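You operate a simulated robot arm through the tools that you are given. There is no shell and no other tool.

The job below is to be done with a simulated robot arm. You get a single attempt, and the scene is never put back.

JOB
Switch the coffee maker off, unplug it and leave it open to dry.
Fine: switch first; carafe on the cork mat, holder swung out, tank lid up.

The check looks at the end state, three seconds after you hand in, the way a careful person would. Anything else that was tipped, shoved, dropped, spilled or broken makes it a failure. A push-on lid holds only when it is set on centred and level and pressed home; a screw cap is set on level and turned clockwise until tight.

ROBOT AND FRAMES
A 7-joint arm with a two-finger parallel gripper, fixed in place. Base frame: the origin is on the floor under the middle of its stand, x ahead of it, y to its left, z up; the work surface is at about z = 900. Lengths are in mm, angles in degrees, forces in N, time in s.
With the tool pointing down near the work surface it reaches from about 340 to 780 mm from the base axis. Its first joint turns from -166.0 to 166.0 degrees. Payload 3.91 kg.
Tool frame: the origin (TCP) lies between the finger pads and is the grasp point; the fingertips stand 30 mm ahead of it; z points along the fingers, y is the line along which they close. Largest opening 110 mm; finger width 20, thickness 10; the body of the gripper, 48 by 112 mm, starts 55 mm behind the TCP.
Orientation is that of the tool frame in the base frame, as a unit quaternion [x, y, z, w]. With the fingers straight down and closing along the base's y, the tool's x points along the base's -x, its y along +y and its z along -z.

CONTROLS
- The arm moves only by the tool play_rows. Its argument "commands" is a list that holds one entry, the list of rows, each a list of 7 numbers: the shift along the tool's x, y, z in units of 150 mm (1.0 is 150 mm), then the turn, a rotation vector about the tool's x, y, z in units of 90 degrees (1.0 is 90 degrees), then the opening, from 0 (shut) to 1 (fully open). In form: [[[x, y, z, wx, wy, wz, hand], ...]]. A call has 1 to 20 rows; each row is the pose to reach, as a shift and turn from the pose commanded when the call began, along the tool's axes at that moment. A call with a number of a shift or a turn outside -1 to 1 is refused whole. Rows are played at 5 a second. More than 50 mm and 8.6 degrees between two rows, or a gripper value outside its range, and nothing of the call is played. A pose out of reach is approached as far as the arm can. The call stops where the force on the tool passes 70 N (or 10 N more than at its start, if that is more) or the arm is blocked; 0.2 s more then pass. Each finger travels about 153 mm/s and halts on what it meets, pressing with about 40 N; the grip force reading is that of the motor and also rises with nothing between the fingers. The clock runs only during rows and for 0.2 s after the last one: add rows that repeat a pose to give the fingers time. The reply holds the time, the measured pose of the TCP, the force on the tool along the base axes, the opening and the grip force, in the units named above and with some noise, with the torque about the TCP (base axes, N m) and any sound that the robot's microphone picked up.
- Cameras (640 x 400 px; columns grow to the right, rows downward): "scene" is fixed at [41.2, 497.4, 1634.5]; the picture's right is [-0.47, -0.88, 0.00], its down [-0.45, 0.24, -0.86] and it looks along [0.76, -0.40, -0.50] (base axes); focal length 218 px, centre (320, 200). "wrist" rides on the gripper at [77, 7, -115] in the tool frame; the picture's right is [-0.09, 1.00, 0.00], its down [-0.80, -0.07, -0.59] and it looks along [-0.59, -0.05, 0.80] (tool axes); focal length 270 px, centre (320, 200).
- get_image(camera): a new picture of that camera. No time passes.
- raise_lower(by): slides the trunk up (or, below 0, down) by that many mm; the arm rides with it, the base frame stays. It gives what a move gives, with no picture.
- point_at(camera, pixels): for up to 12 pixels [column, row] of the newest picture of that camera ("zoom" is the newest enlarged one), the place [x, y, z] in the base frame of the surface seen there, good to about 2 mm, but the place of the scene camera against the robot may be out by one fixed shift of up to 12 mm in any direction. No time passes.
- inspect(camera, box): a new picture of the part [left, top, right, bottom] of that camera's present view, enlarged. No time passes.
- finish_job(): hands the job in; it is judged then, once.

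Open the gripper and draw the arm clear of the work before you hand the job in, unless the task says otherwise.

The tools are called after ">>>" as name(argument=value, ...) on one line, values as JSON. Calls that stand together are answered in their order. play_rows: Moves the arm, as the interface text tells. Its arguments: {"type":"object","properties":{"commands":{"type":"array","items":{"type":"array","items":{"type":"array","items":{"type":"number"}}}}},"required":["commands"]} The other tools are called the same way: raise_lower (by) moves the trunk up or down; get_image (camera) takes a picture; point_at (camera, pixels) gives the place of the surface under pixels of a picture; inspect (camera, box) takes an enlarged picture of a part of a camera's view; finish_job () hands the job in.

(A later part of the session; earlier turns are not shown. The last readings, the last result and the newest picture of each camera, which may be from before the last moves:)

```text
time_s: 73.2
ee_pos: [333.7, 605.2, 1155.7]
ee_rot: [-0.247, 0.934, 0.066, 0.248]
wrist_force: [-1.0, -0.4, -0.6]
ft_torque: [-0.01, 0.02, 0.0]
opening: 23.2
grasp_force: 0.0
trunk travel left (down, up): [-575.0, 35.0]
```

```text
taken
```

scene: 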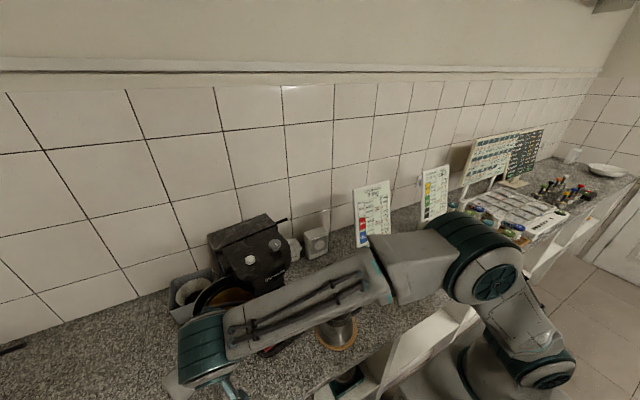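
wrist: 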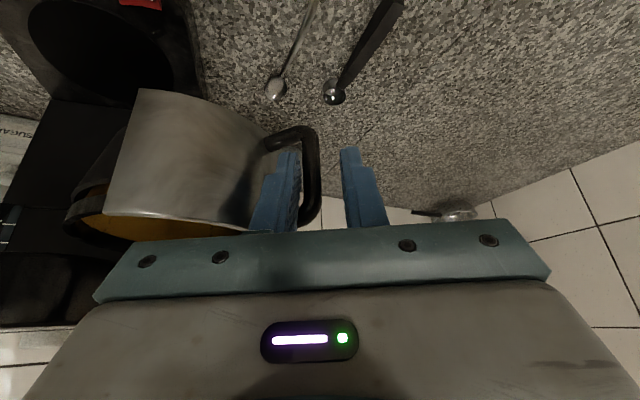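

The holder stands about 90° out, with no force on it. I back the fingers out along their own axis.

>>> play_rows(commands=[[[0, 0, -0.06, 0, 0, 0, 0.21], [0, 0, -0.12, 0, 0, 0, 0.21], [0, 0, -0.2, 0, 0, 0, 0.21], [0, 0, -0.3, 0, 0, 0, 0.21], [0, 0, -0.45, 0, 0, 0, 0.21], [0, 0, -0.6, 0, 0, 0, 0.21]]])

>>> get_image(camera="wrist")

>>> get_image(camera="scene")

```text
time_s: 74.7
ee_pos: [293.6, 581.8, 1233.2]
ee_rot: [-0.248, 0.934, 0.065, 0.249]
wrist_force: [0.6, 0.6, -0.3]
ft_torque: [-0.01, -0.02, -0.01]
opening: 23.0
grasp_force: 0.0
trunk travel left (down, up): [-575.0, 35.0]
```

```text
taken
```

wrist: 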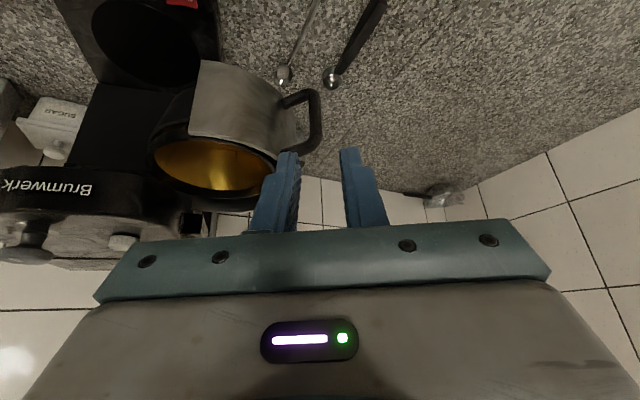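

```text
taken
```

scene: 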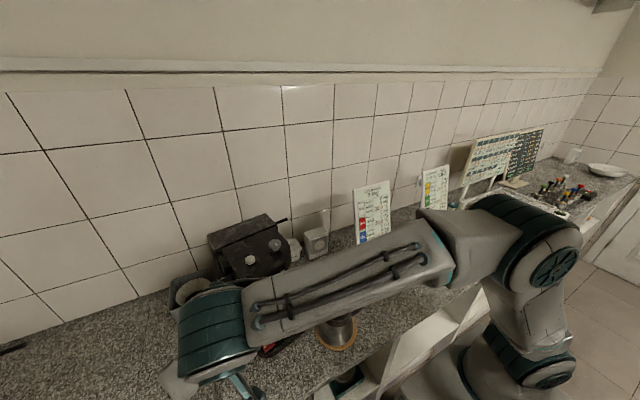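

The holder is out with its empty gold filter showing. Before the lid, I want to turn the machine gently back to where it stood. I first bring the arm round to the right, high and clear of the holder.

>>> play_rows(commands=[[[0.05, -0.17, -0.1, -0.017, 0, -0.03, 0.21], [0.1, -0.34, -0.19, -0.034, 0, -0.06, 0.21], [0.15, -0.51, -0.27, -0.051, 0, -0.09, 0.1], [0.2, -0.68, -0.35, -0.068, 0, -0.12, 0], [0.253, -0.843, -0.426, -0.0857, 0, -0.149, 0]]])

>>> get_image(camera="scene")

```text
time_s: 75.8
ee_pos: [300.9, 438.4, 1273.2]
ee_rot: [-0.372, 0.892, 0.101, 0.238]
wrist_force: [-1.0, 0.1, 0.0]
ft_torque: [0.01, 0.01, 0.04]
opening: 0.1
grasp_force: 37.6
trunk travel left (down, up): [-575.0, 35.0]
```

```text
taken
```

scene: 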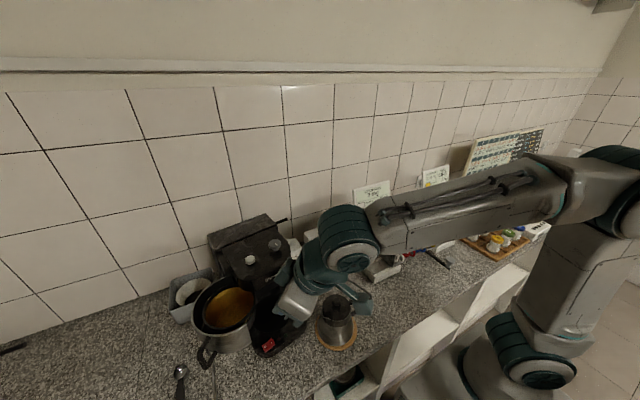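

I continue to the right, easing the tilt.

>>> play_rows(commands=[[[0.05, -0.19, -0.06, 0, 0.033, 0, 0], [0.1, -0.38, -0.12, 0, 0.067, 0, 0], [0.15, -0.57, -0.18, 0, 0.1, 0, 0], [0.2, -0.75, -0.24, 0, 0.133, 0, 0], [0.244, -0.929, -0.305, 0, 0.167, 0, 0]]])

```text
time_s: 77.0
ee_pos: [362.1, 302.6, 1292.6]
ee_rot: [-0.381, 0.916, 0.05, 0.118]
wrist_force: [0.0, 0.1, -0.7]
ft_torque: [0.02, -0.01, 0.05]
opening: 0.0
grasp_force: 37.4
trunk travel left (down, up): [-575.0, 35.0]
```

Now I bring the tool to face the machine's right side (azimuth 90°, tilt 30°) above the gap between carafe and machine.

>>> play_rows(commands=[[[-0.021, -0.136, 0.117, -0.027, -0.023, -0.066, 0], [-0.043, -0.271, 0.233, -0.054, -0.046, -0.132, 0], [-0.064, -0.407, 0.35, -0.081, -0.069, -0.198, 0], [-0.085, -0.543, 0.467, -0.107, -0.091, -0.263, 0], [-0.106, -0.679, 0.584, -0.134, -0.114, -0.329, 0], [-0.128, -0.814, 0.7, -0.161, -0.137, -0.395, 0], [-0.149, -0.95, 0.817, -0.188, -0.16, -0.461, 0]]])

>>> get_image(camera="wrist")

>>> get_image(camera="scene")

```text
time_s: 78.7
ee_pos: [501.1, 240.4, 1178.8]
ee_rot: [0.683, -0.683, -0.183, -0.184]
wrist_force: [0.4, -0.3, 0.1]
ft_torque: [0.01, 0.0, -0.02]
opening: 0.0
grasp_force: 37.7
trunk travel left (down, up): [-575.0, 35.0]
```

```text
taken
```

wrist: 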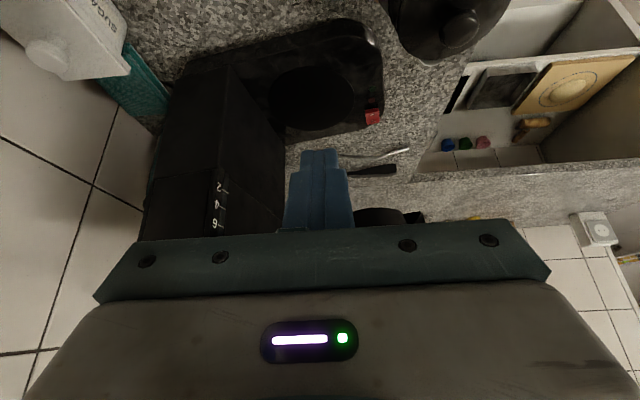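

```text
taken
```

scene: 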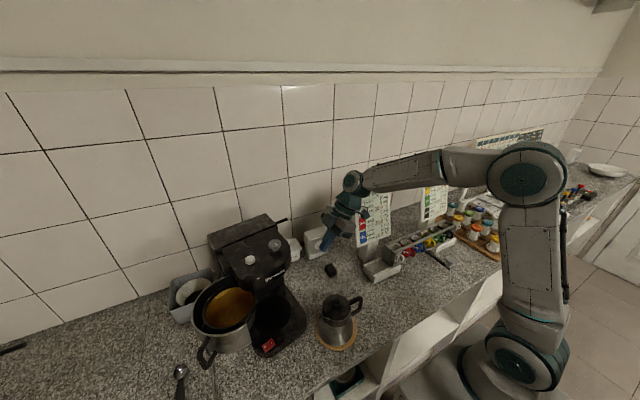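

I measure the machine's base edge, switch and column from here for its exact yaw.

>>> inspect(camera="wrist", box=[150, 0, 406, 160])

>>> point_at(camera="wrist", pixels=[[372, 117], [230, 70], [260, 55], [290, 42], [320, 32], [345, 27], [200, 80], [250, 130], [275, 145], [185, 150], [160, 190], [300, 90]])

```text
2.50 times, centred on (278, 80) of wrist
```

zoom: 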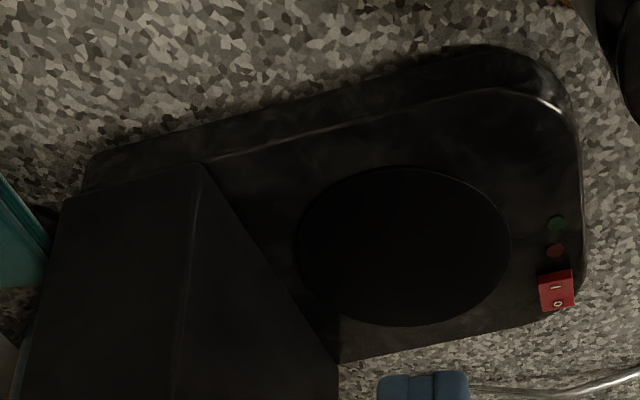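

```text
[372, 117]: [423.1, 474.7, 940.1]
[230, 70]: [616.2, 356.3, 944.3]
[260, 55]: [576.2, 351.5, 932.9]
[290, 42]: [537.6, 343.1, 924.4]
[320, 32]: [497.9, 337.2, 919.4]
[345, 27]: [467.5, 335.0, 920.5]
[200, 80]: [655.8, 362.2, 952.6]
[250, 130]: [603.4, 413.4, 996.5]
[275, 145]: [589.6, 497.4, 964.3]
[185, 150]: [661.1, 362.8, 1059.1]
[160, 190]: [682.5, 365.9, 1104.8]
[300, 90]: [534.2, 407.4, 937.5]
```

By the column and base edges the machine is turned about 10° about (670,512). I will push the base's right side gently back with closed fingertips, low down. First I steepen the tool to 20° and come down to z 1080.

>>> play_rows(commands=[[[0.018, -0.023, 0.18, 0, 0.028, 0, 0], [0.035, -0.047, 0.36, 0, 0.056, 0, 0], [0.053, -0.07, 0.54, 0, 0.083, 0, 0], [0.07, -0.093, 0.721, 0, 0.111, 0, 0], [0.07, -0.093, 0.721, 0, 0.111, 0, 0]]])

>>> get_image(camera="wrist")

>>> inspect(camera="scene", box=[220, 220, 380, 360])

```text
time_s: 79.8
ee_pos: [513.5, 285.8, 1079.9]
ee_rot: [-0.695, 0.698, 0.122, 0.123]
wrist_force: [-0.7, 0.4, -0.7]
ft_torque: [0.02, -0.01, 0.01]
opening: 0.1
grasp_force: 37.6
trunk travel left (down, up): [-575.0, 35.0]
```

```text
taken
```

wrist: 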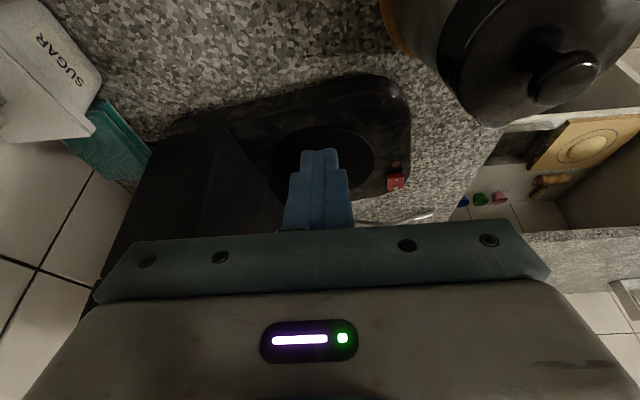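

```text
2.86 times, centred on (300, 290) of scene
```

zoom: 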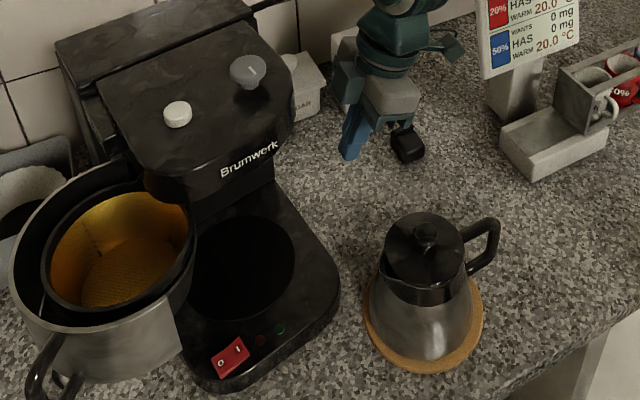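

The space between carafe and machine is free. I come down to the push height, about 15 mm short of the base's side.

>>> play_rows(commands=[[[0.05, -0.003, 0.22, 0, 0, 0, 0], [0.1, -0.006, 0.44, 0, 0, 0, 0], [0.15, -0.01, 0.66, 0, 0, 0, 0], [0.19, -0.01, 0.82, 0, 0, 0, 0], [0.203, -0.01, 0.891, 0, 0, 0, 0], [0.203, -0.01, 0.891, 0, 0, 0, 0]]])

>>> get_image(camera="wrist")

>>> inspect(camera="scene", box=[220, 220, 380, 360])

```text
time_s: 81.2
ee_pos: [515.1, 301.7, 944.2]
ee_rot: [-0.696, 0.696, 0.122, 0.123]
wrist_force: [-0.1, 0.2, 0.5]
ft_torque: [0.03, 0.0, -0.02]
opening: 0.0
grasp_force: 37.8
trunk travel left (down, up): [-575.0, 35.0]
```

```text
taken
```

wrist: 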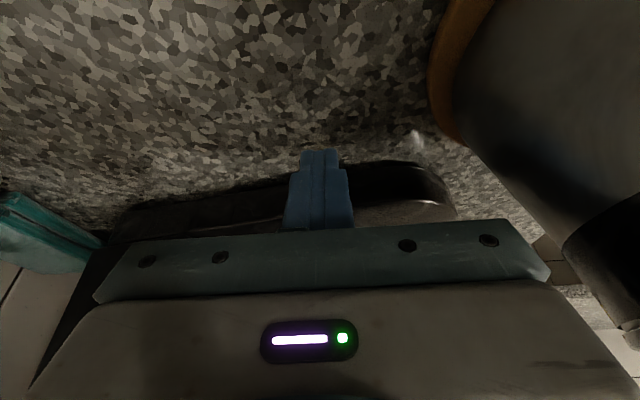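

```text
2.86 times, centred on (300, 290) of scene
```

zoom: 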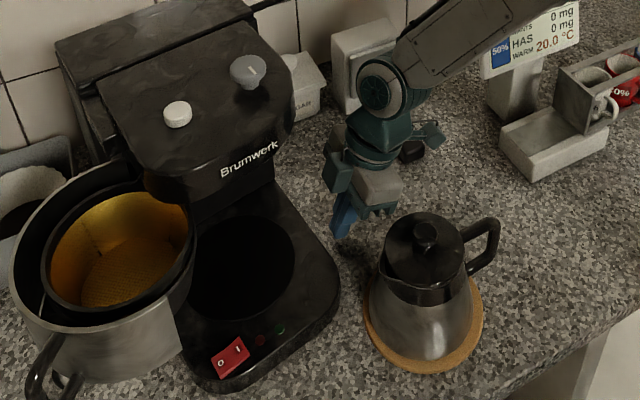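

The fingertips are level with the base's side (about 15 mm away). I move in to touch, then push slowly a first few millimetres.

>>> play_rows(commands=[[[-0.044, 0, 0.016, 0, 0, 0, 0], [-0.088, 0, 0.032, 0, 0, 0, 0], [-0.11, 0.01, 0.04, 0, 0, 0, 0], [-0.132, 0.02, 0.048, 0, 0, 0, 0], [-0.132, 0.02, 0.048, 0, 0, 0, 0]]])

>>> get_image(camera="wrist")

```text
time_s: 82.5
ee_pos: [511.8, 320.9, 945.0]
ee_rot: [-0.695, 0.698, 0.122, 0.122]
wrist_force: [0.7, -15.4, 7.2]
ft_torque: [-0.21, 0.08, 0.11]
opening: 0.0
grasp_force: 37.2
trunk travel left (down, up): [-575.0, 35.0]
```

```text
taken
```

wrist: 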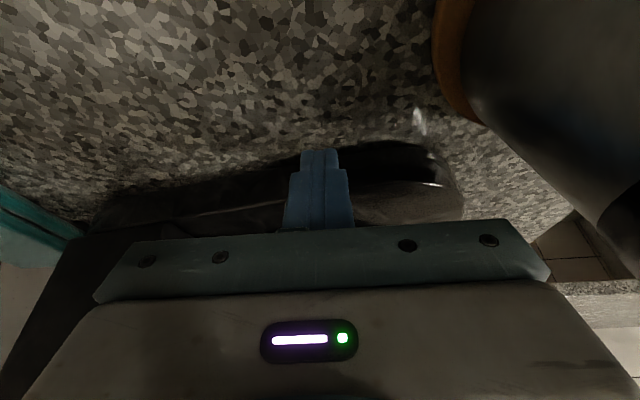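

Contact at about 15 N. I push on along the wanted arc, half of it first, in 2.5 mm steps.

>>> play_rows(commands=[[[-0.016, 0.014, 0.006, 0, 0, 0, 0], [-0.031, 0.029, 0.011, 0, 0, 0, 0], [-0.047, 0.043, 0.017, 0, 0, 0, 0], [-0.063, 0.058, 0.023, 0, 0, 0, 0], [-0.078, 0.072, 0.028, 0, 0, 0, 0], [-0.094, 0.087, 0.034, 0, 0, 0, 0], [-0.094, 0.087, 0.034, 0, 0, 0, 0]]])

>>> get_image(camera="scene")

>>> inspect(camera="scene", box=[190, 200, 350, 380])

```text
time_s: 84.0
ee_pos: [499.4, 336.7, 944.9]
ee_rot: [-0.696, 0.697, 0.122, 0.122]
wrist_force: [2.5, -10.9, 3.6]
ft_torque: [-0.18, 0.02, -0.04]
opening: 0.3
grasp_force: 37.4
trunk travel left (down, up): [-575.0, 35.0]
```

```text
taken
```

scene: 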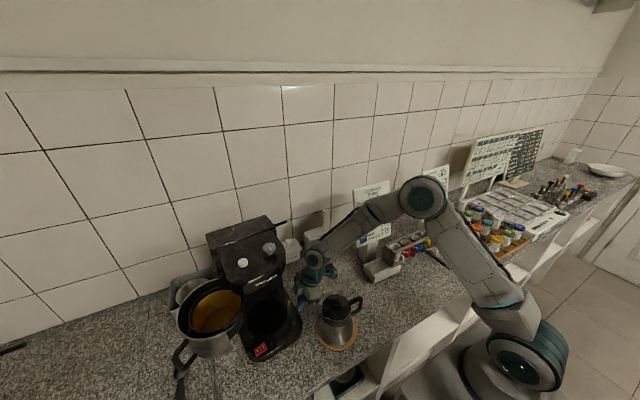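

```text
2.22 times, centred on (270, 290) of scene
```

zoom: 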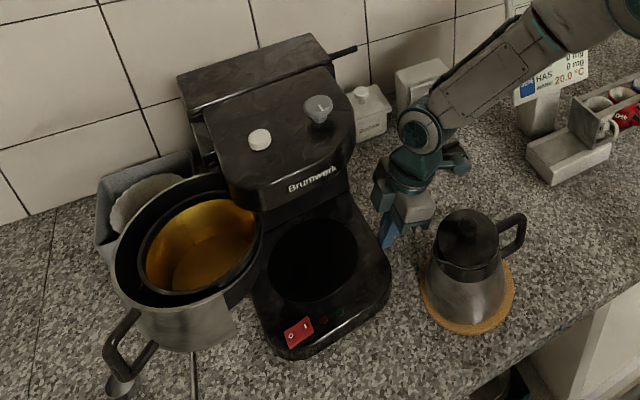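

About half way back. I measure the button, knob, lamp and lid corner against their original places.

>>> point_at(camera="scene", pixels=[[243, 260.5], [268.5, 247], [272.5, 345], [278.5, 341.5], [260.5, 349], [209, 243], [268, 222.5], [222, 248], [216, 238], [265, 217.5]])

>>> inspect(camera="scene", box=[190, 205, 300, 285])

```text
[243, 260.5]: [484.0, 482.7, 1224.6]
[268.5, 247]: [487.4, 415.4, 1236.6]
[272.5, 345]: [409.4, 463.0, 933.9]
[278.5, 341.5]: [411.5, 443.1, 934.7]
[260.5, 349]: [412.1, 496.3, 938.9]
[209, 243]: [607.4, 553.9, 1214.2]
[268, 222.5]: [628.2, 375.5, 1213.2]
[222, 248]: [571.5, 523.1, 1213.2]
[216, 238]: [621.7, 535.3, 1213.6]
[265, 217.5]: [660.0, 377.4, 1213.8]
```

```text
5.00 times, centred on (245, 245) of scene
```

zoom: 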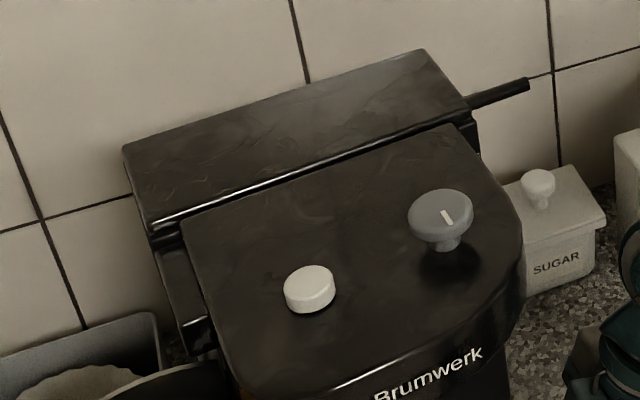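

By the lid's front edge about 7° remain. I keep pushing, now dragging more towards the front so that the right side also comes forward.

>>> play_rows(commands=[[[-0.01, 0.016, 0.004, 0, 0, 0, 0], [-0.02, 0.033, 0.007, 0, 0, 0, 0], [-0.03, 0.049, 0.011, 0, 0, 0, 0], [-0.04, 0.065, 0.014, 0, 0, 0, 0], [-0.05, 0.082, 0.018, 0, 0, 0, 0], [-0.06, 0.098, 0.022, 0, 0, 0, 0], [-0.07, 0.114, 0.025, 0, 0, 0, 0], [-0.08, 0.131, 0.029, 0, 0, 0, 0], [-0.088, 0.147, 0.032, 0, 0, 0, 0]]])

>>> get_image(camera="scene")

>>> inspect(camera="scene", box=[190, 205, 350, 305])

>>> inspect(camera="scene", box=[220, 270, 316, 370])

```text
time_s: 86.0
ee_pos: [477.9, 350.8, 943.7]
ee_rot: [-0.696, 0.697, 0.122, 0.122]
wrist_force: [3.3, -10.2, 2.6]
ft_torque: [-0.23, -0.08, -0.06]
opening: 0.0
grasp_force: 37.1
trunk travel left (down, up): [-575.0, 35.0]
```

```text
taken
```

scene: 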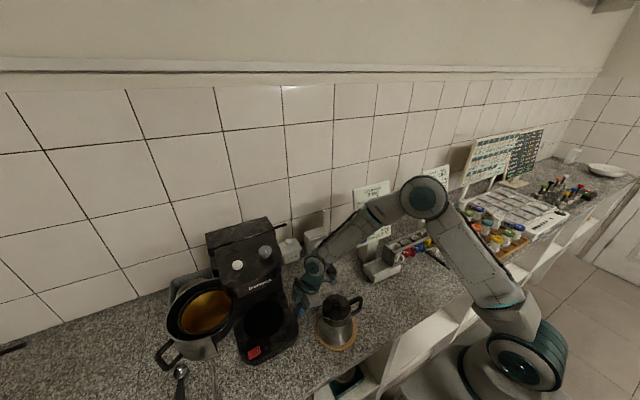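

```text
4.00 times, centred on (270, 255) of scene
```

zoom: 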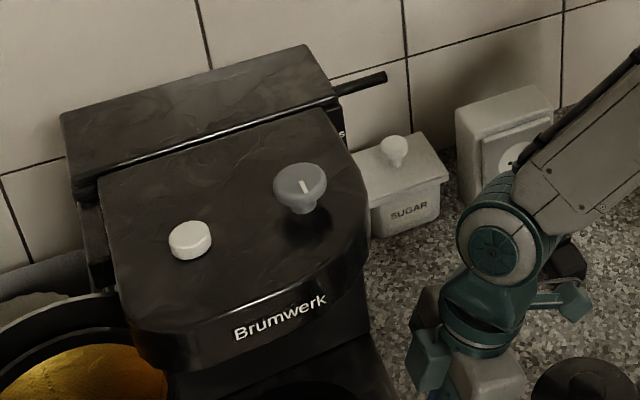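

```text
4.00 times, centred on (268, 320) of scene
```

zoom: 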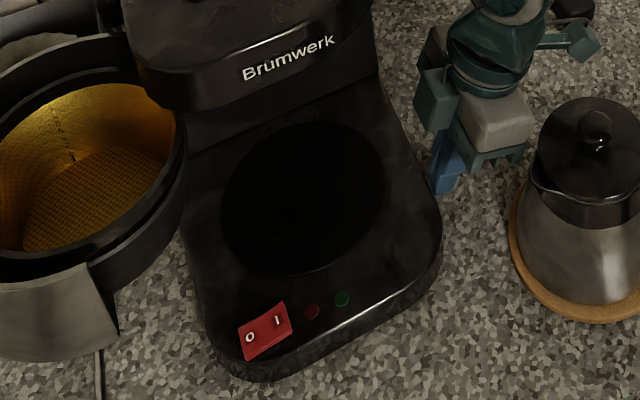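

The lamps, knob and lid edge are now within about 5 mm and 1° of where they started. I stop pushing, move the fingers away from the base, then up.

>>> play_rows(commands=[[[0.05, -0.03, -0.018, 0, 0, 0, 0], [0.1, -0.1, -0.036, 0, 0, 0, 0], [0.1, -0.15, -0.2, 0, 0, 0, 0], [0.1, -0.15, -0.45, 0, 0, 0, 0], [0.1, -0.15, -0.7, 0, 0, 0, 0], [0.1, -0.15, -0.95, 0, 0, 0, 0]]])

>>> get_image(camera="wrist")

>>> get_image(camera="scene")

```text
time_s: 87.5
ee_pos: [499.9, 287.3, 1073.1]
ee_rot: [-0.695, 0.697, 0.123, 0.123]
wrist_force: [-0.3, 0.4, -0.4]
ft_torque: [0.03, 0.01, -0.01]
opening: 0.2
grasp_force: 37.7
trunk travel left (down, up): [-575.0, 35.0]
```

```text
taken
```

wrist: 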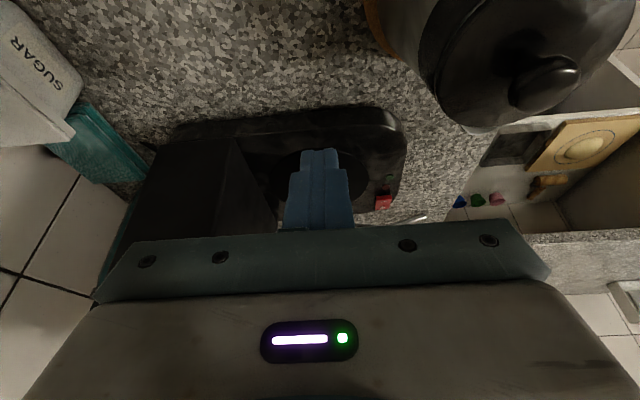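

```text
taken
```

scene: 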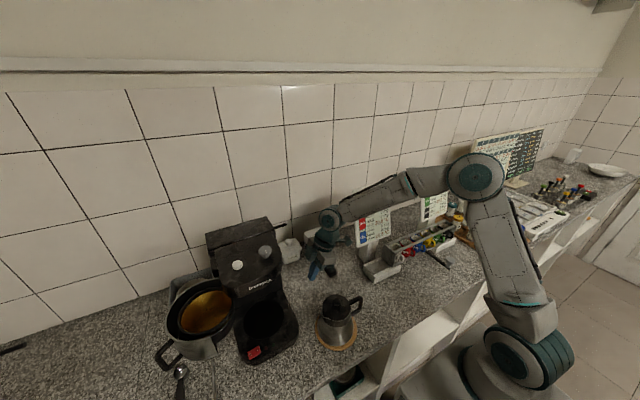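

Everything is calm. Next is the tank lid; I raise the arm to look closely at the bar at the lid's right front edge.

>>> play_rows(commands=[[[0.004, -0.05, -0.23, 0, -0.028, 0, 0], [0.008, -0.1, -0.46, 0, -0.056, 0, 0], [0.013, -0.15, -0.7, 0, -0.083, 0, 0], [0.017, -0.2, -0.929, 0, -0.111, 0, 0]]])

>>> point_at(camera="scene", pixels=[[277.5, 227.8], [280, 226.8], [282.5, 225.6], [285, 224.5], [286.5, 223.8], [275, 229], [270, 231.5], [272, 226], [268, 219], [262, 222]])

```text
time_s: 88.5
ee_pos: [529.2, 236.7, 1204.7]
ee_rot: [-0.683, 0.683, 0.183, 0.184]
wrist_force: [-0.4, -0.9, 0.1]
ft_torque: [0.04, 0.01, 0.01]
opening: 0.1
grasp_force: 37.6
trunk travel left (down, up): [-575.0, 35.0]
```

```text
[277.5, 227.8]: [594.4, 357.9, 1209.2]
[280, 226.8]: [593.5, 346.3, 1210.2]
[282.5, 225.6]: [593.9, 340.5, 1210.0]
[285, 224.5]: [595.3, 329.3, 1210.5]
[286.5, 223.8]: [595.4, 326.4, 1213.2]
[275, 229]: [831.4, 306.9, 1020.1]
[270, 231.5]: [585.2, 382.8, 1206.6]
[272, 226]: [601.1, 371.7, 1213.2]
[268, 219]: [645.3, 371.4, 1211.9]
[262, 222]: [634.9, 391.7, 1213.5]
```

The rod sticks out from y about 360 to 327 at x about 600, top z about 1212. I move on for a close look with the wrist camera.

>>> play_rows(commands=[[[-0.028, -0.112, -0.092, 0, 0, 0, 0.3], [-0.055, -0.224, -0.184, 0, 0, 0, 0.3], [-0.083, -0.336, -0.275, 0, 0, 0, 0.3], [-0.111, -0.447, -0.367, 0, 0, 0, 0.3]]])

>>> get_image(camera="wrist")

>>> inspect(camera="wrist", box=[200, 100, 440, 240])

```text
time_s: 89.5
ee_pos: [596.6, 225.7, 1259.9]
ee_rot: [-0.682, 0.684, 0.182, 0.183]
wrist_force: [-0.1, 0.6, 0.1]
ft_torque: [0.05, -0.03, 0.01]
opening: 33.1
grasp_force: 0.0
trunk travel left (down, up): [-575.0, 35.0]
```

```text
taken
```

wrist: 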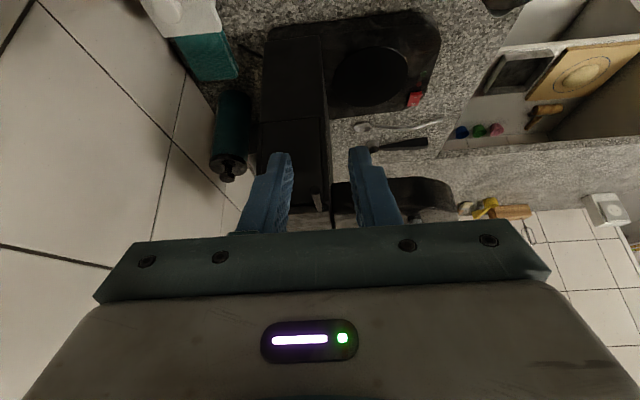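

```text
2.67 times, centred on (320, 170) of wrist
```

zoom: 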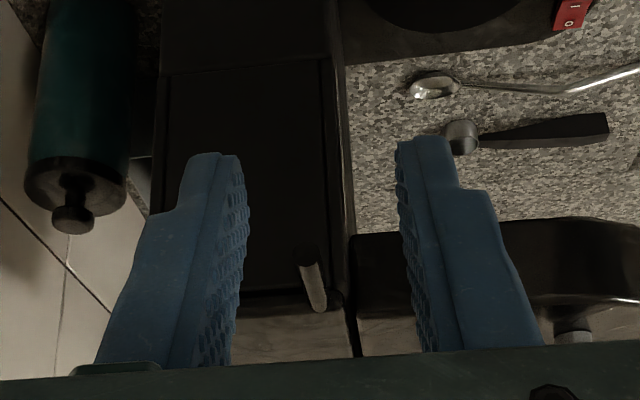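

The rod shows at zoom (310,280), pointing at the camera on the machine's right side; a teal grinder stands behind it. I measure the rod and lid from this camera.

>>> point_at(camera="wrist", pixels=[[314.5, 194], [316, 198], [317, 201], [318.5, 205], [319.5, 208], [300, 215], [290, 220], [300, 160], [325, 207], [335, 215], [270, 215], [230, 165]])

>>> inspect(camera="wrist", box=[276, 160, 366, 232])

```text
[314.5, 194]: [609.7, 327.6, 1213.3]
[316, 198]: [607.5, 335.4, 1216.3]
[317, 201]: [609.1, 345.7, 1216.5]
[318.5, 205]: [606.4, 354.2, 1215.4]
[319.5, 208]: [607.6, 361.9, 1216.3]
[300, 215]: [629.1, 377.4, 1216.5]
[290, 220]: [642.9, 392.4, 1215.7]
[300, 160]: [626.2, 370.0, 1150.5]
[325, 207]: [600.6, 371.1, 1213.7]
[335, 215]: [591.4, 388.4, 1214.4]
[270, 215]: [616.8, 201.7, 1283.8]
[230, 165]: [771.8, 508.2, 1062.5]
```

```text
5.56 times, centred on (321, 196) of wrist
```

zoom: 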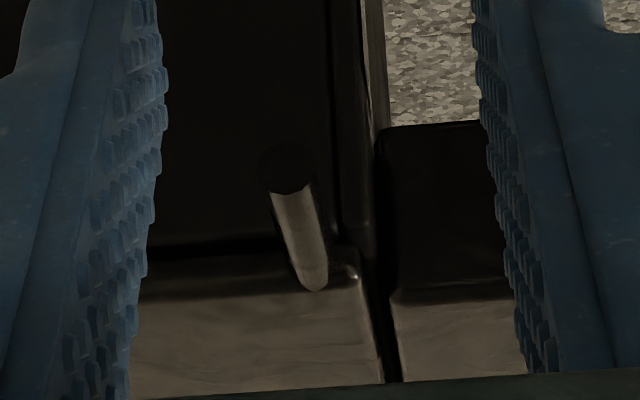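

Now clear: the rod (centre about x 608, z 1211, y 327–362, 10 mm thick) is fixed to the lid's side near its front; the lid must hinge at the rear (x about 670). I'll push the rod up and back along its arc with closed fingers from the front. First I return to vertical, away from things.

>>> play_rows(commands=[[[-0.035, 0.107, -0.087, 0, 0.067, 0, 0.1], [-0.07, 0.213, -0.175, 0, 0.133, 0, 0], [-0.106, 0.32, -0.262, 0, 0.2, 0, 0], [-0.141, 0.426, -0.35, 0, 0.267, 0, 0], [-0.176, 0.533, -0.437, 0, 0.333, 0, 0]]])

>>> get_image(camera="scene")

```text
time_s: 90.7
ee_pos: [515.8, 216.4, 1329.5]
ee_rot: [-0.706, 0.708, -0.001, 0.0]
wrist_force: [-0.1, 0.4, 0.3]
ft_torque: [0.04, -0.01, 0.01]
opening: 0.0
grasp_force: 37.4
trunk travel left (down, up): [-575.0, 35.0]
```

```text
taken
```

scene: 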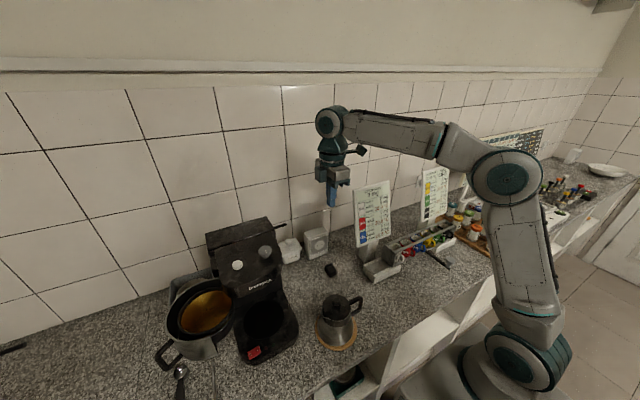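

I turn the tool back to face +x here, at a comfortable reach.

>>> play_rows(commands=[[[0, 0, 0, 0, 0, 0.083, 0], [0, 0, 0, 0, 0, 0.167, 0], [0, 0, 0, 0, 0, 0.25, 0], [0, 0, 0, 0, 0, 0.333, 0], [0, 0, 0, 0, 0, 0.417, 0], [0, 0, 0, 0, 0, 0.5, 0], [0, 0, 0, 0, 0, 0.583, 0], [0, 0, 0, 0, 0, 0.667, 0], [0, 0, 0, 0, 0, 0.75, 0], [0, 0, 0, 0, 0, 0.833, 0], [0, 0, 0, 0, 0, 0.917, 0], [0, 0, 0, 0, 0, 1.0, 0]]])

>>> get_image(camera="scene")

```text
time_s: 93.2
ee_pos: [516.9, 216.9, 1329.1]
ee_rot: [0.002, 1.0, 0.0, 0.001]
wrist_force: [-0.2, 0.7, -0.2]
ft_torque: [-0.04, 0.0, 0.03]
opening: 0.1
grasp_force: 37.8
trunk travel left (down, up): [-575.0, 35.0]
```

```text
taken
```

scene: 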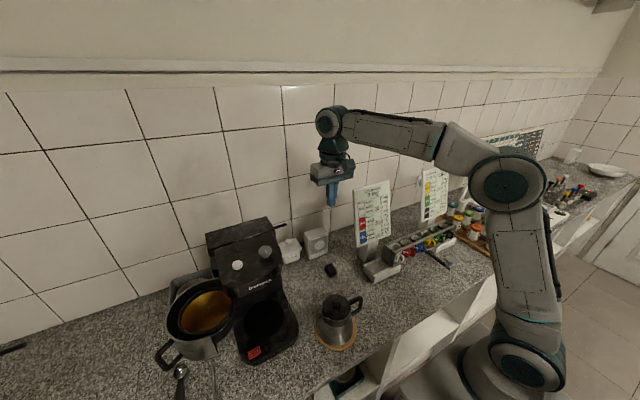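

Now I move to the start of the approach line in front of the rod: tilt 35° forward at y 343.

>>> play_rows(commands=[[[-0.02, 0.14, 0.05, 0, -0.065, 0, 0], [-0.04, 0.28, 0.1, 0, -0.13, 0, 0], [-0.065, 0.42, 0.17, 0, -0.195, 0, 0], [-0.085, 0.56, 0.24, 0, -0.26, 0, 0], [-0.11, 0.7, 0.31, 0, -0.325, 0, 0], [-0.13, 0.841, 0.373, 0, -0.389, 0, 0], [-0.13, 0.841, 0.373, 0, -0.389, 0, 0]]])

>>> get_image(camera="wrist")

>>> get_image(camera="scene")

```text
time_s: 94.8
ee_pos: [537.4, 342.6, 1272.6]
ee_rot: [0.001, 0.954, 0.0, 0.301]
wrist_force: [0.3, -0.6, 0.8]
ft_torque: [0.03, 0.01, 0.01]
opening: 0.0
grasp_force: 37.9
trunk travel left (down, up): [-575.0, 35.0]
```

```text
taken
```

wrist: 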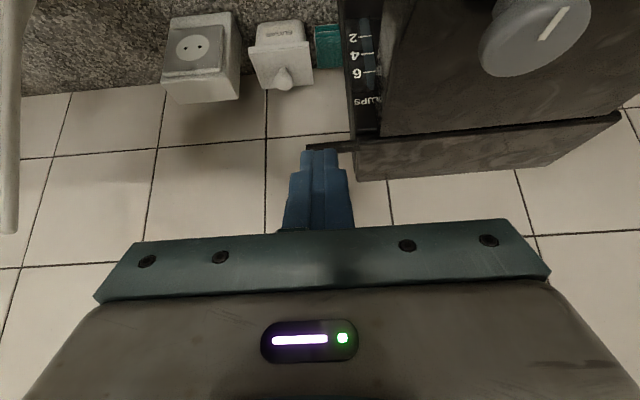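

```text
taken
```

scene: 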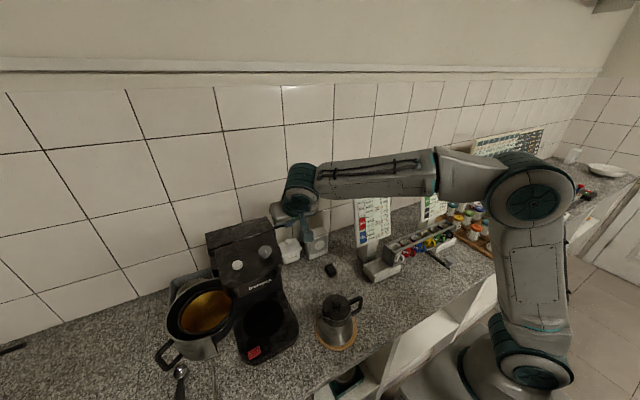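

Good posture. The rod lies at wrist (310–355,147) just beyond the fingertips, and the lid's outline is in view. I measure lid corners and the rod.

>>> inspect(camera="wrist", box=[280, 100, 440, 200])

>>> point_at(camera="wrist", pixels=[[309, 147], [345, 147], [350, 147], [360, 145], [360, 177], [380, 140], [380, 176], [450, 135], [450, 170], [540, 164], [610, 120], [420, 100]])

```text
4.00 times, centred on (360, 150) of wrist
```

zoom: 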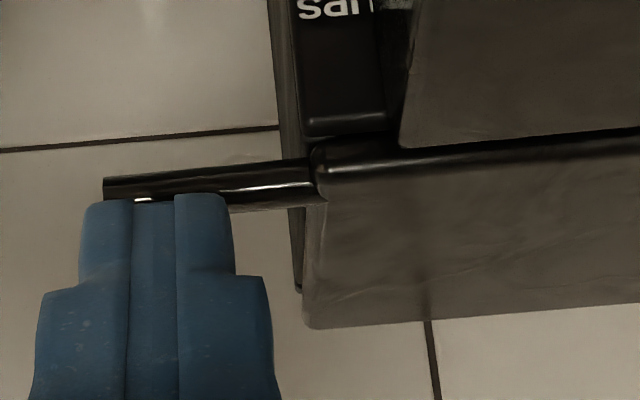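

```text
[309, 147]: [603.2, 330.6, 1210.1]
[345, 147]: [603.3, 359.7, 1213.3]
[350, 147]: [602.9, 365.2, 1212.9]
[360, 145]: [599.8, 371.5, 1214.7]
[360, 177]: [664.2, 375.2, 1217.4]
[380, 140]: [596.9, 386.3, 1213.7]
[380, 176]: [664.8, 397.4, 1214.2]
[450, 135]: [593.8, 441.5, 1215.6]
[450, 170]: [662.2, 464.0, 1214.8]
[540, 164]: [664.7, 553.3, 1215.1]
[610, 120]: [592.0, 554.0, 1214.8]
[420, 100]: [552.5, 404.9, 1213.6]
```

The measurements agree: rod centre about (607,1211), lid rear edge at x about 668. I advance along the tool axis below the rod, 80 mm in small steps.

>>> play_rows(commands=[[[0, 0, 0.08, 0, 0, 0, 0], [0, 0, 0.16, 0, 0, 0, 0], [0, 0, 0.24, 0, 0, 0, 0], [0, 0, 0.32, 0, 0, 0, 0], [0, 0, 0.4, 0, 0, 0, 0], [0, 0, 0.47, 0, 0, 0, 0], [0, 0, 0.53, 0, 0, 0, 0], [0, 0, 0.53, 0, 0, 0, 0]]])

>>> get_image(camera="wrist")

>>> inspect(camera="scene", box=[200, 170, 360, 290])

```text
time_s: 96.7
ee_pos: [582.8, 343.1, 1207.2]
ee_rot: [0.001, 0.954, 0.0, 0.301]
wrist_force: [0.0, 1.3, -0.8]
ft_torque: [0.01, -0.01, 0.01]
opening: 0.0
grasp_force: 38.0
trunk travel left (down, up): [-575.0, 35.0]
```

```text
taken
```

wrist: 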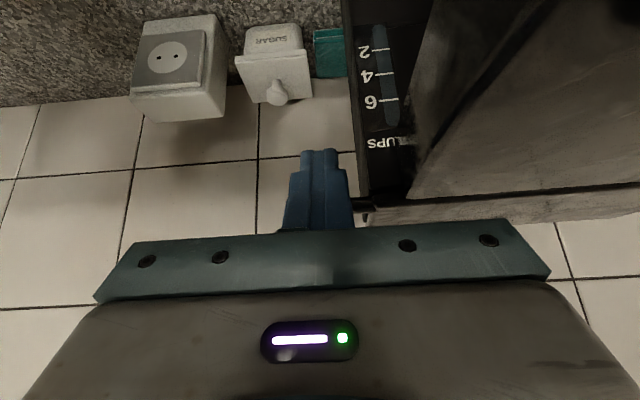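

```text
3.33 times, centred on (280, 230) of scene
```

zoom: 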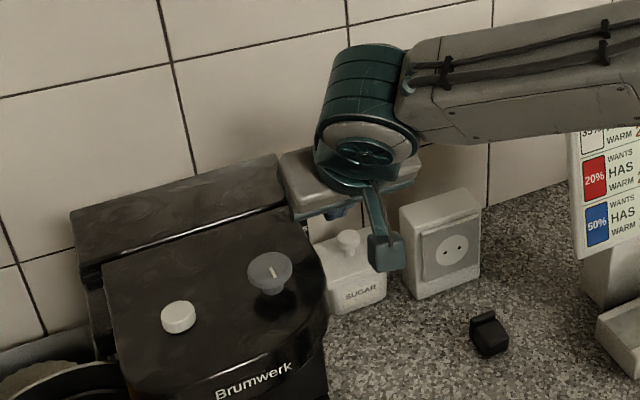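

The fingertips are under the rod without contact. I lift along the lid's arc, first to about 30°.

>>> play_rows(commands=[[[-0.027, 0, 0, 0, 0, 0, 0], [-0.0537, 0, 0, 0, 0, 0, 0], [-0.08, 0, -0.027, 0, 0, 0, 0], [-0.107, 0, -0.054, 0, 0, 0, 0], [-0.15, 0, -0.083, 0, 0, 0, 0], [-0.195, 0, -0.111, 0, 0, 0, 0], [-0.195, 0, -0.111, 0, 0, 0, 0]]])

>>> get_image(camera="wrist")

>>> inspect(camera="scene", box=[200, 170, 360, 290])

```text
time_s: 98.2
ee_pos: [596.2, 342.4, 1238.8]
ee_rot: [0.001, 0.954, 0.0, 0.301]
wrist_force: [-2.0, 0.7, -0.4]
ft_torque: [-0.02, 0.0, -0.01]
opening: 0.0
grasp_force: 37.3
trunk travel left (down, up): [-575.0, 35.0]
```

```text
taken
```

wrist: 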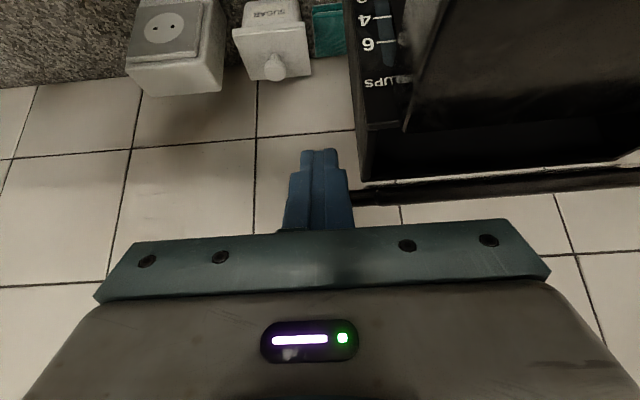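

```text
3.33 times, centred on (280, 230) of scene
```

zoom: 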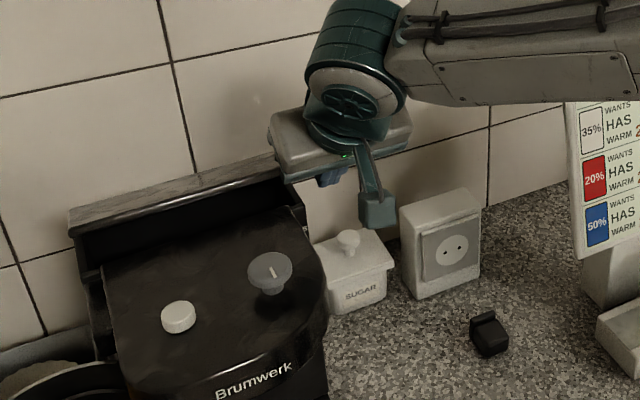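

The lid is rising, hinged at the rear, with only 2 N of force. I carry on along the arc to 75°.

>>> play_rows(commands=[[[-0.05, 0, -0.018, 0, 0, 0, 0], [-0.1, 0, -0.031, 0, 0, 0, 0], [-0.152, 0, -0.036, 0, 0, 0, 0], [-0.205, 0, -0.036, 0, 0, 0, 0], [-0.256, 0, -0.027, 0, 0, 0, 0], [-0.306, 0, -0.013, 0, 0, 0, 0], [-0.306, 0, -0.013, 0, 0, 0, 0]]])

>>> get_image(camera="wrist")

>>> inspect(camera="scene", box=[200, 170, 360, 290])

```text
time_s: 99.8
ee_pos: [632.6, 342.1, 1266.8]
ee_rot: [0.001, 0.953, -0.001, 0.302]
wrist_force: [0.1, -0.8, -0.5]
ft_torque: [0.04, -0.02, 0.0]
opening: 0.1
grasp_force: 37.6
trunk travel left (down, up): [-575.0, 35.0]
```

```text
taken
```

wrist: 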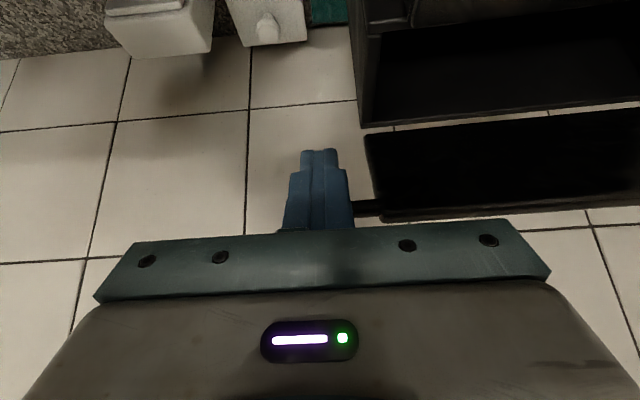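

```text
3.33 times, centred on (280, 230) of scene
```

zoom: 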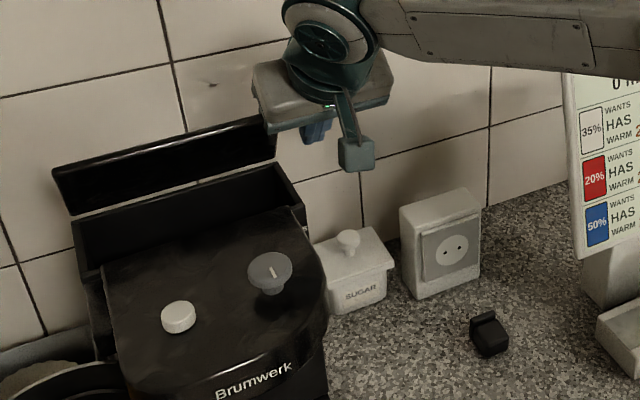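

The lid is about 70° up and the tank is open. I continue past the vertical to about 105°, in small steps, watching for its stop.

>>> play_rows(commands=[[[-0.03, 0, 0.014, 0, 0, 0, 0], [-0.062, 0, 0.031, 0, 0, 0, 0], [-0.093, 0, 0.049, 0, 0, 0, 0], [-0.12, 0, 0.07, 0, 0, 0, 0], [-0.146, 0, 0.093, 0, 0, 0, 0], [-0.146, 0, 0.093, 0, 0, 0, 0]]])

>>> get_image(camera="wrist")

>>> inspect(camera="scene", box=[200, 170, 360, 290])

```text
time_s: 101.2
ee_pos: [659.1, 341.7, 1268.4]
ee_rot: [0.001, 0.954, 0.001, 0.301]
wrist_force: [-1.4, 0.5, 0.1]
ft_torque: [0.01, 0.02, 0.02]
opening: 0.0
grasp_force: 38.0
trunk travel left (down, up): [-575.0, 35.0]
```

```text
taken
```

wrist: 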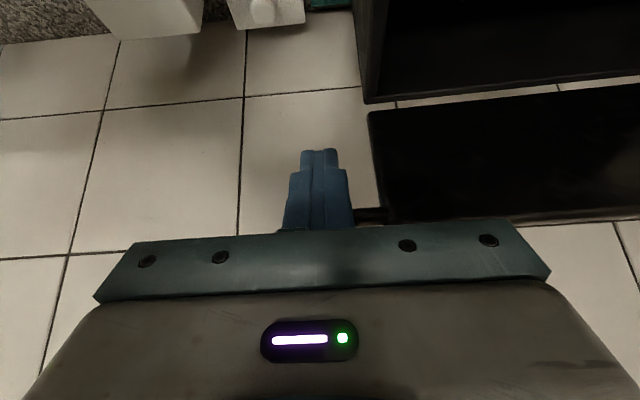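

```text
3.33 times, centred on (280, 230) of scene
```

zoom: 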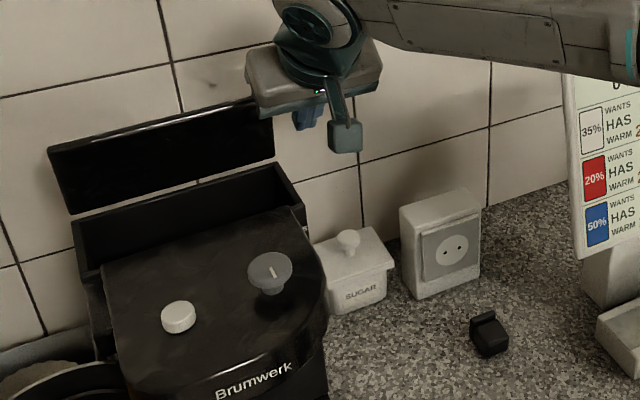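

I measure the lid's present angle from points near its lower and upper edges.

>>> get_image(camera="scene")

>>> point_at(camera="scene", pixels=[[240, 204], [241, 215], [220, 212], [224, 225], [255, 201], [258, 210]])

>>> point_at(camera="wrist", pixels=[[400, 118], [400, 150], [400, 190], [400, 212], [500, 108], [500, 150], [500, 200], [365, 215]])

```text
taken
```

scene: 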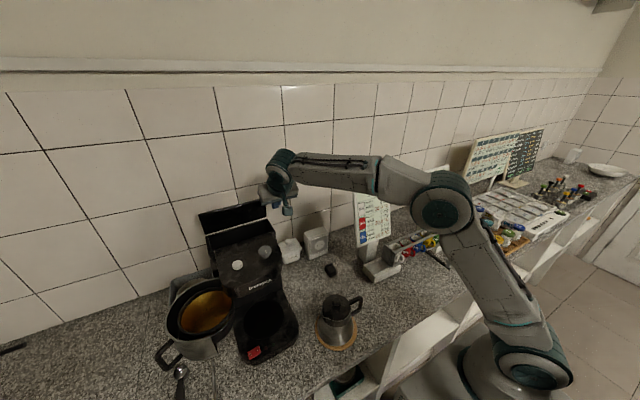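

```text
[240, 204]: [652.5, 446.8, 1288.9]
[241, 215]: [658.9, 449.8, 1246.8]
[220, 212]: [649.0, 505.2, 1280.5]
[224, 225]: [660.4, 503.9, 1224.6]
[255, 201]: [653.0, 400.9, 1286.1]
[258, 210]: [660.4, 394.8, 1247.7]
```

```text
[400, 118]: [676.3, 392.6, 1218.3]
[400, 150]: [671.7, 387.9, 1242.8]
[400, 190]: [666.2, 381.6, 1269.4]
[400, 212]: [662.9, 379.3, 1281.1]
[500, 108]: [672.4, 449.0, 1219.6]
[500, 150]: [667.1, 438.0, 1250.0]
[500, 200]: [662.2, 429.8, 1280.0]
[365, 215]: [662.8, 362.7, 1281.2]
```

The lid leans at about 78°, not yet past vertical (its hinge is a bit farther back than I assumed). I push on straight back in small steps.

>>> play_rows(commands=[[[-0.022, 0, 0.0153, 0, 0, 0, 0], [-0.044, 0, 0.0306, 0, 0, 0, 0], [-0.066, 0, 0.046, 0, 0, 0, 0], [-0.087, 0, 0.061, 0, 0, 0, 0], [-0.087, 0, 0.061, 0, 0, 0, 0]]])

>>> get_image(camera="wrist")

>>> point_at(camera="wrist", pixels=[[420, 105], [420, 150], [420, 190], [420, 210], [500, 108], [500, 150], [500, 200]])

```text
time_s: 102.5
ee_pos: [674.3, 342.6, 1266.9]
ee_rot: [0.0, 0.954, 0.0, 0.301]
wrist_force: [1.0, 0.6, 0.0]
ft_torque: [0.01, 0.01, -0.03]
opening: 0.0
grasp_force: 37.5
trunk travel left (down, up): [-575.0, 35.0]
```

```text
taken
```

wrist: 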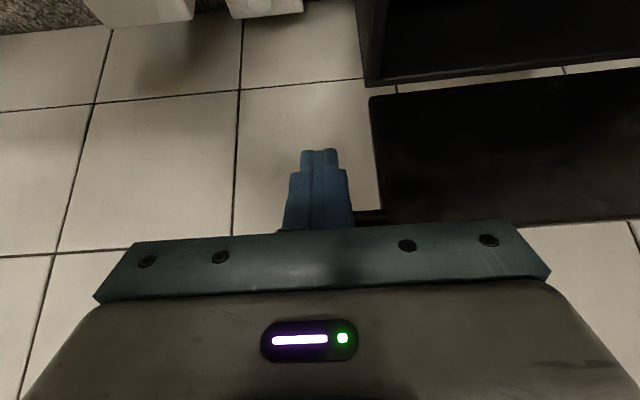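

```text
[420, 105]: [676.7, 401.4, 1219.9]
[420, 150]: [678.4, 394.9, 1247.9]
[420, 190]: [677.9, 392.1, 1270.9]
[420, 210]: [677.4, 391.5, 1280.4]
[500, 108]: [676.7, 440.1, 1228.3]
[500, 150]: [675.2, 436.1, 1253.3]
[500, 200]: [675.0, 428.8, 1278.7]
```

The lid is just about vertical now. I push it a further 15 mm so that it leans back.

>>> play_rows(commands=[[[-0.022, 0, 0.0153, 0, 0, 0, 0], [-0.044, 0, 0.0306, 0, 0, 0, 0], [-0.066, 0, 0.046, 0, 0, 0, 0], [-0.087, 0, 0.061, 0, 0, 0, 0], [-0.087, 0, 0.061, 0, 0, 0, 0]]])

>>> get_image(camera="wrist")

>>> point_at(camera="wrist", pixels=[[420, 98], [420, 150], [420, 190], [420, 205], [500, 100], [500, 150], [500, 190]])

```text
time_s: 103.7
ee_pos: [691.0, 342.1, 1268.9]
ee_rot: [0.001, 0.954, 0.0, 0.301]
wrist_force: [-0.6, 0.2, -0.3]
ft_torque: [0.0, 0.0, 0.0]
opening: 0.1
grasp_force: 38.0
trunk travel left (down, up): [-575.0, 35.0]
```

```text
taken
```

wrist: 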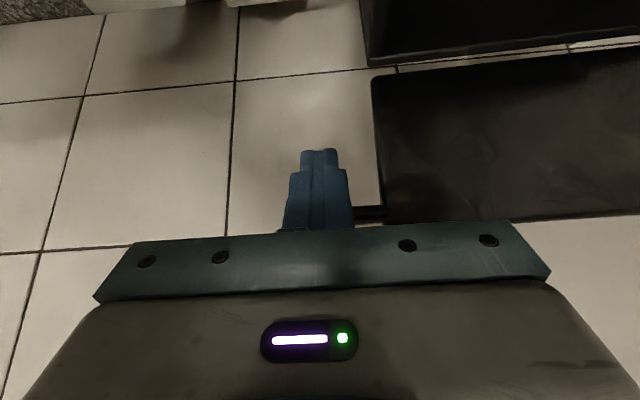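

```text
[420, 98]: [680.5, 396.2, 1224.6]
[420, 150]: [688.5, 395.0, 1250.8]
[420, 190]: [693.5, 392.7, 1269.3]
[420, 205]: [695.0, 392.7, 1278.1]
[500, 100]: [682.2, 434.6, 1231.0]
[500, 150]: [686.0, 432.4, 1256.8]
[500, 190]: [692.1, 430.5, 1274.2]
```

The lid now leans back at about 105°. I withdraw the fingers a little along their axis and see whether it stays.

>>> play_rows(commands=[[[0.02, 0, -0.02, 0, 0, 0, 0], [0.06, 0, -0.06, 0, 0, 0, 0], [0.1, 0, -0.12, 0, 0, 0, 0], [0.15, 0, -0.2, 0, 0, 0, 0], [0.15, 0, -0.2, 0, 0, 0, 0]]])

>>> get_image(camera="wrist")

>>> point_at(camera="wrist", pixels=[[420, 110], [420, 150], [420, 175], [500, 110], [500, 150], [500, 175]])

>>> get_image(camera="scene")

```text
time_s: 104.8
ee_pos: [654.9, 342.2, 1278.3]
ee_rot: [0.001, 0.953, 0.0, 0.302]
wrist_force: [0.2, 0.0, 0.6]
ft_torque: [-0.04, -0.04, -0.03]
opening: 0.3
grasp_force: 37.6
trunk travel left (down, up): [-575.0, 35.0]
```

```text
taken
```

wrist: 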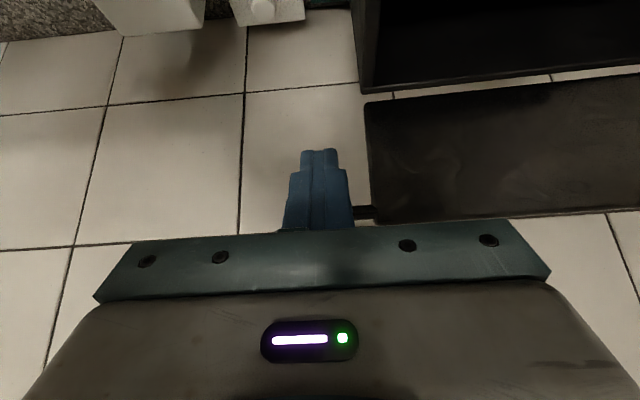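

```text
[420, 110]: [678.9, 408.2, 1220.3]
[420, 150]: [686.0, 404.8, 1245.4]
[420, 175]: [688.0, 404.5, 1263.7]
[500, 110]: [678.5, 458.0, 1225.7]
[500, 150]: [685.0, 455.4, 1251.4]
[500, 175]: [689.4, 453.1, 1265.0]
```

```text
taken
```

scene: 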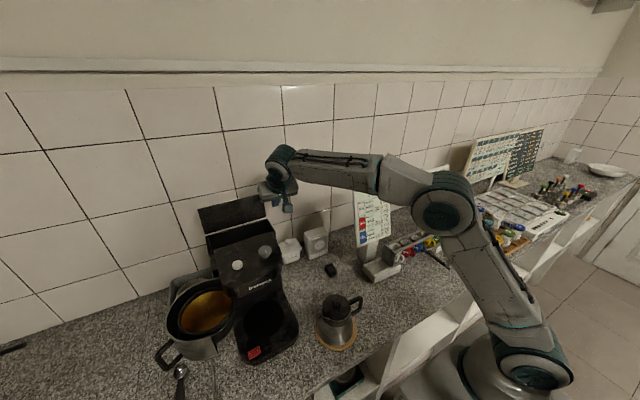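

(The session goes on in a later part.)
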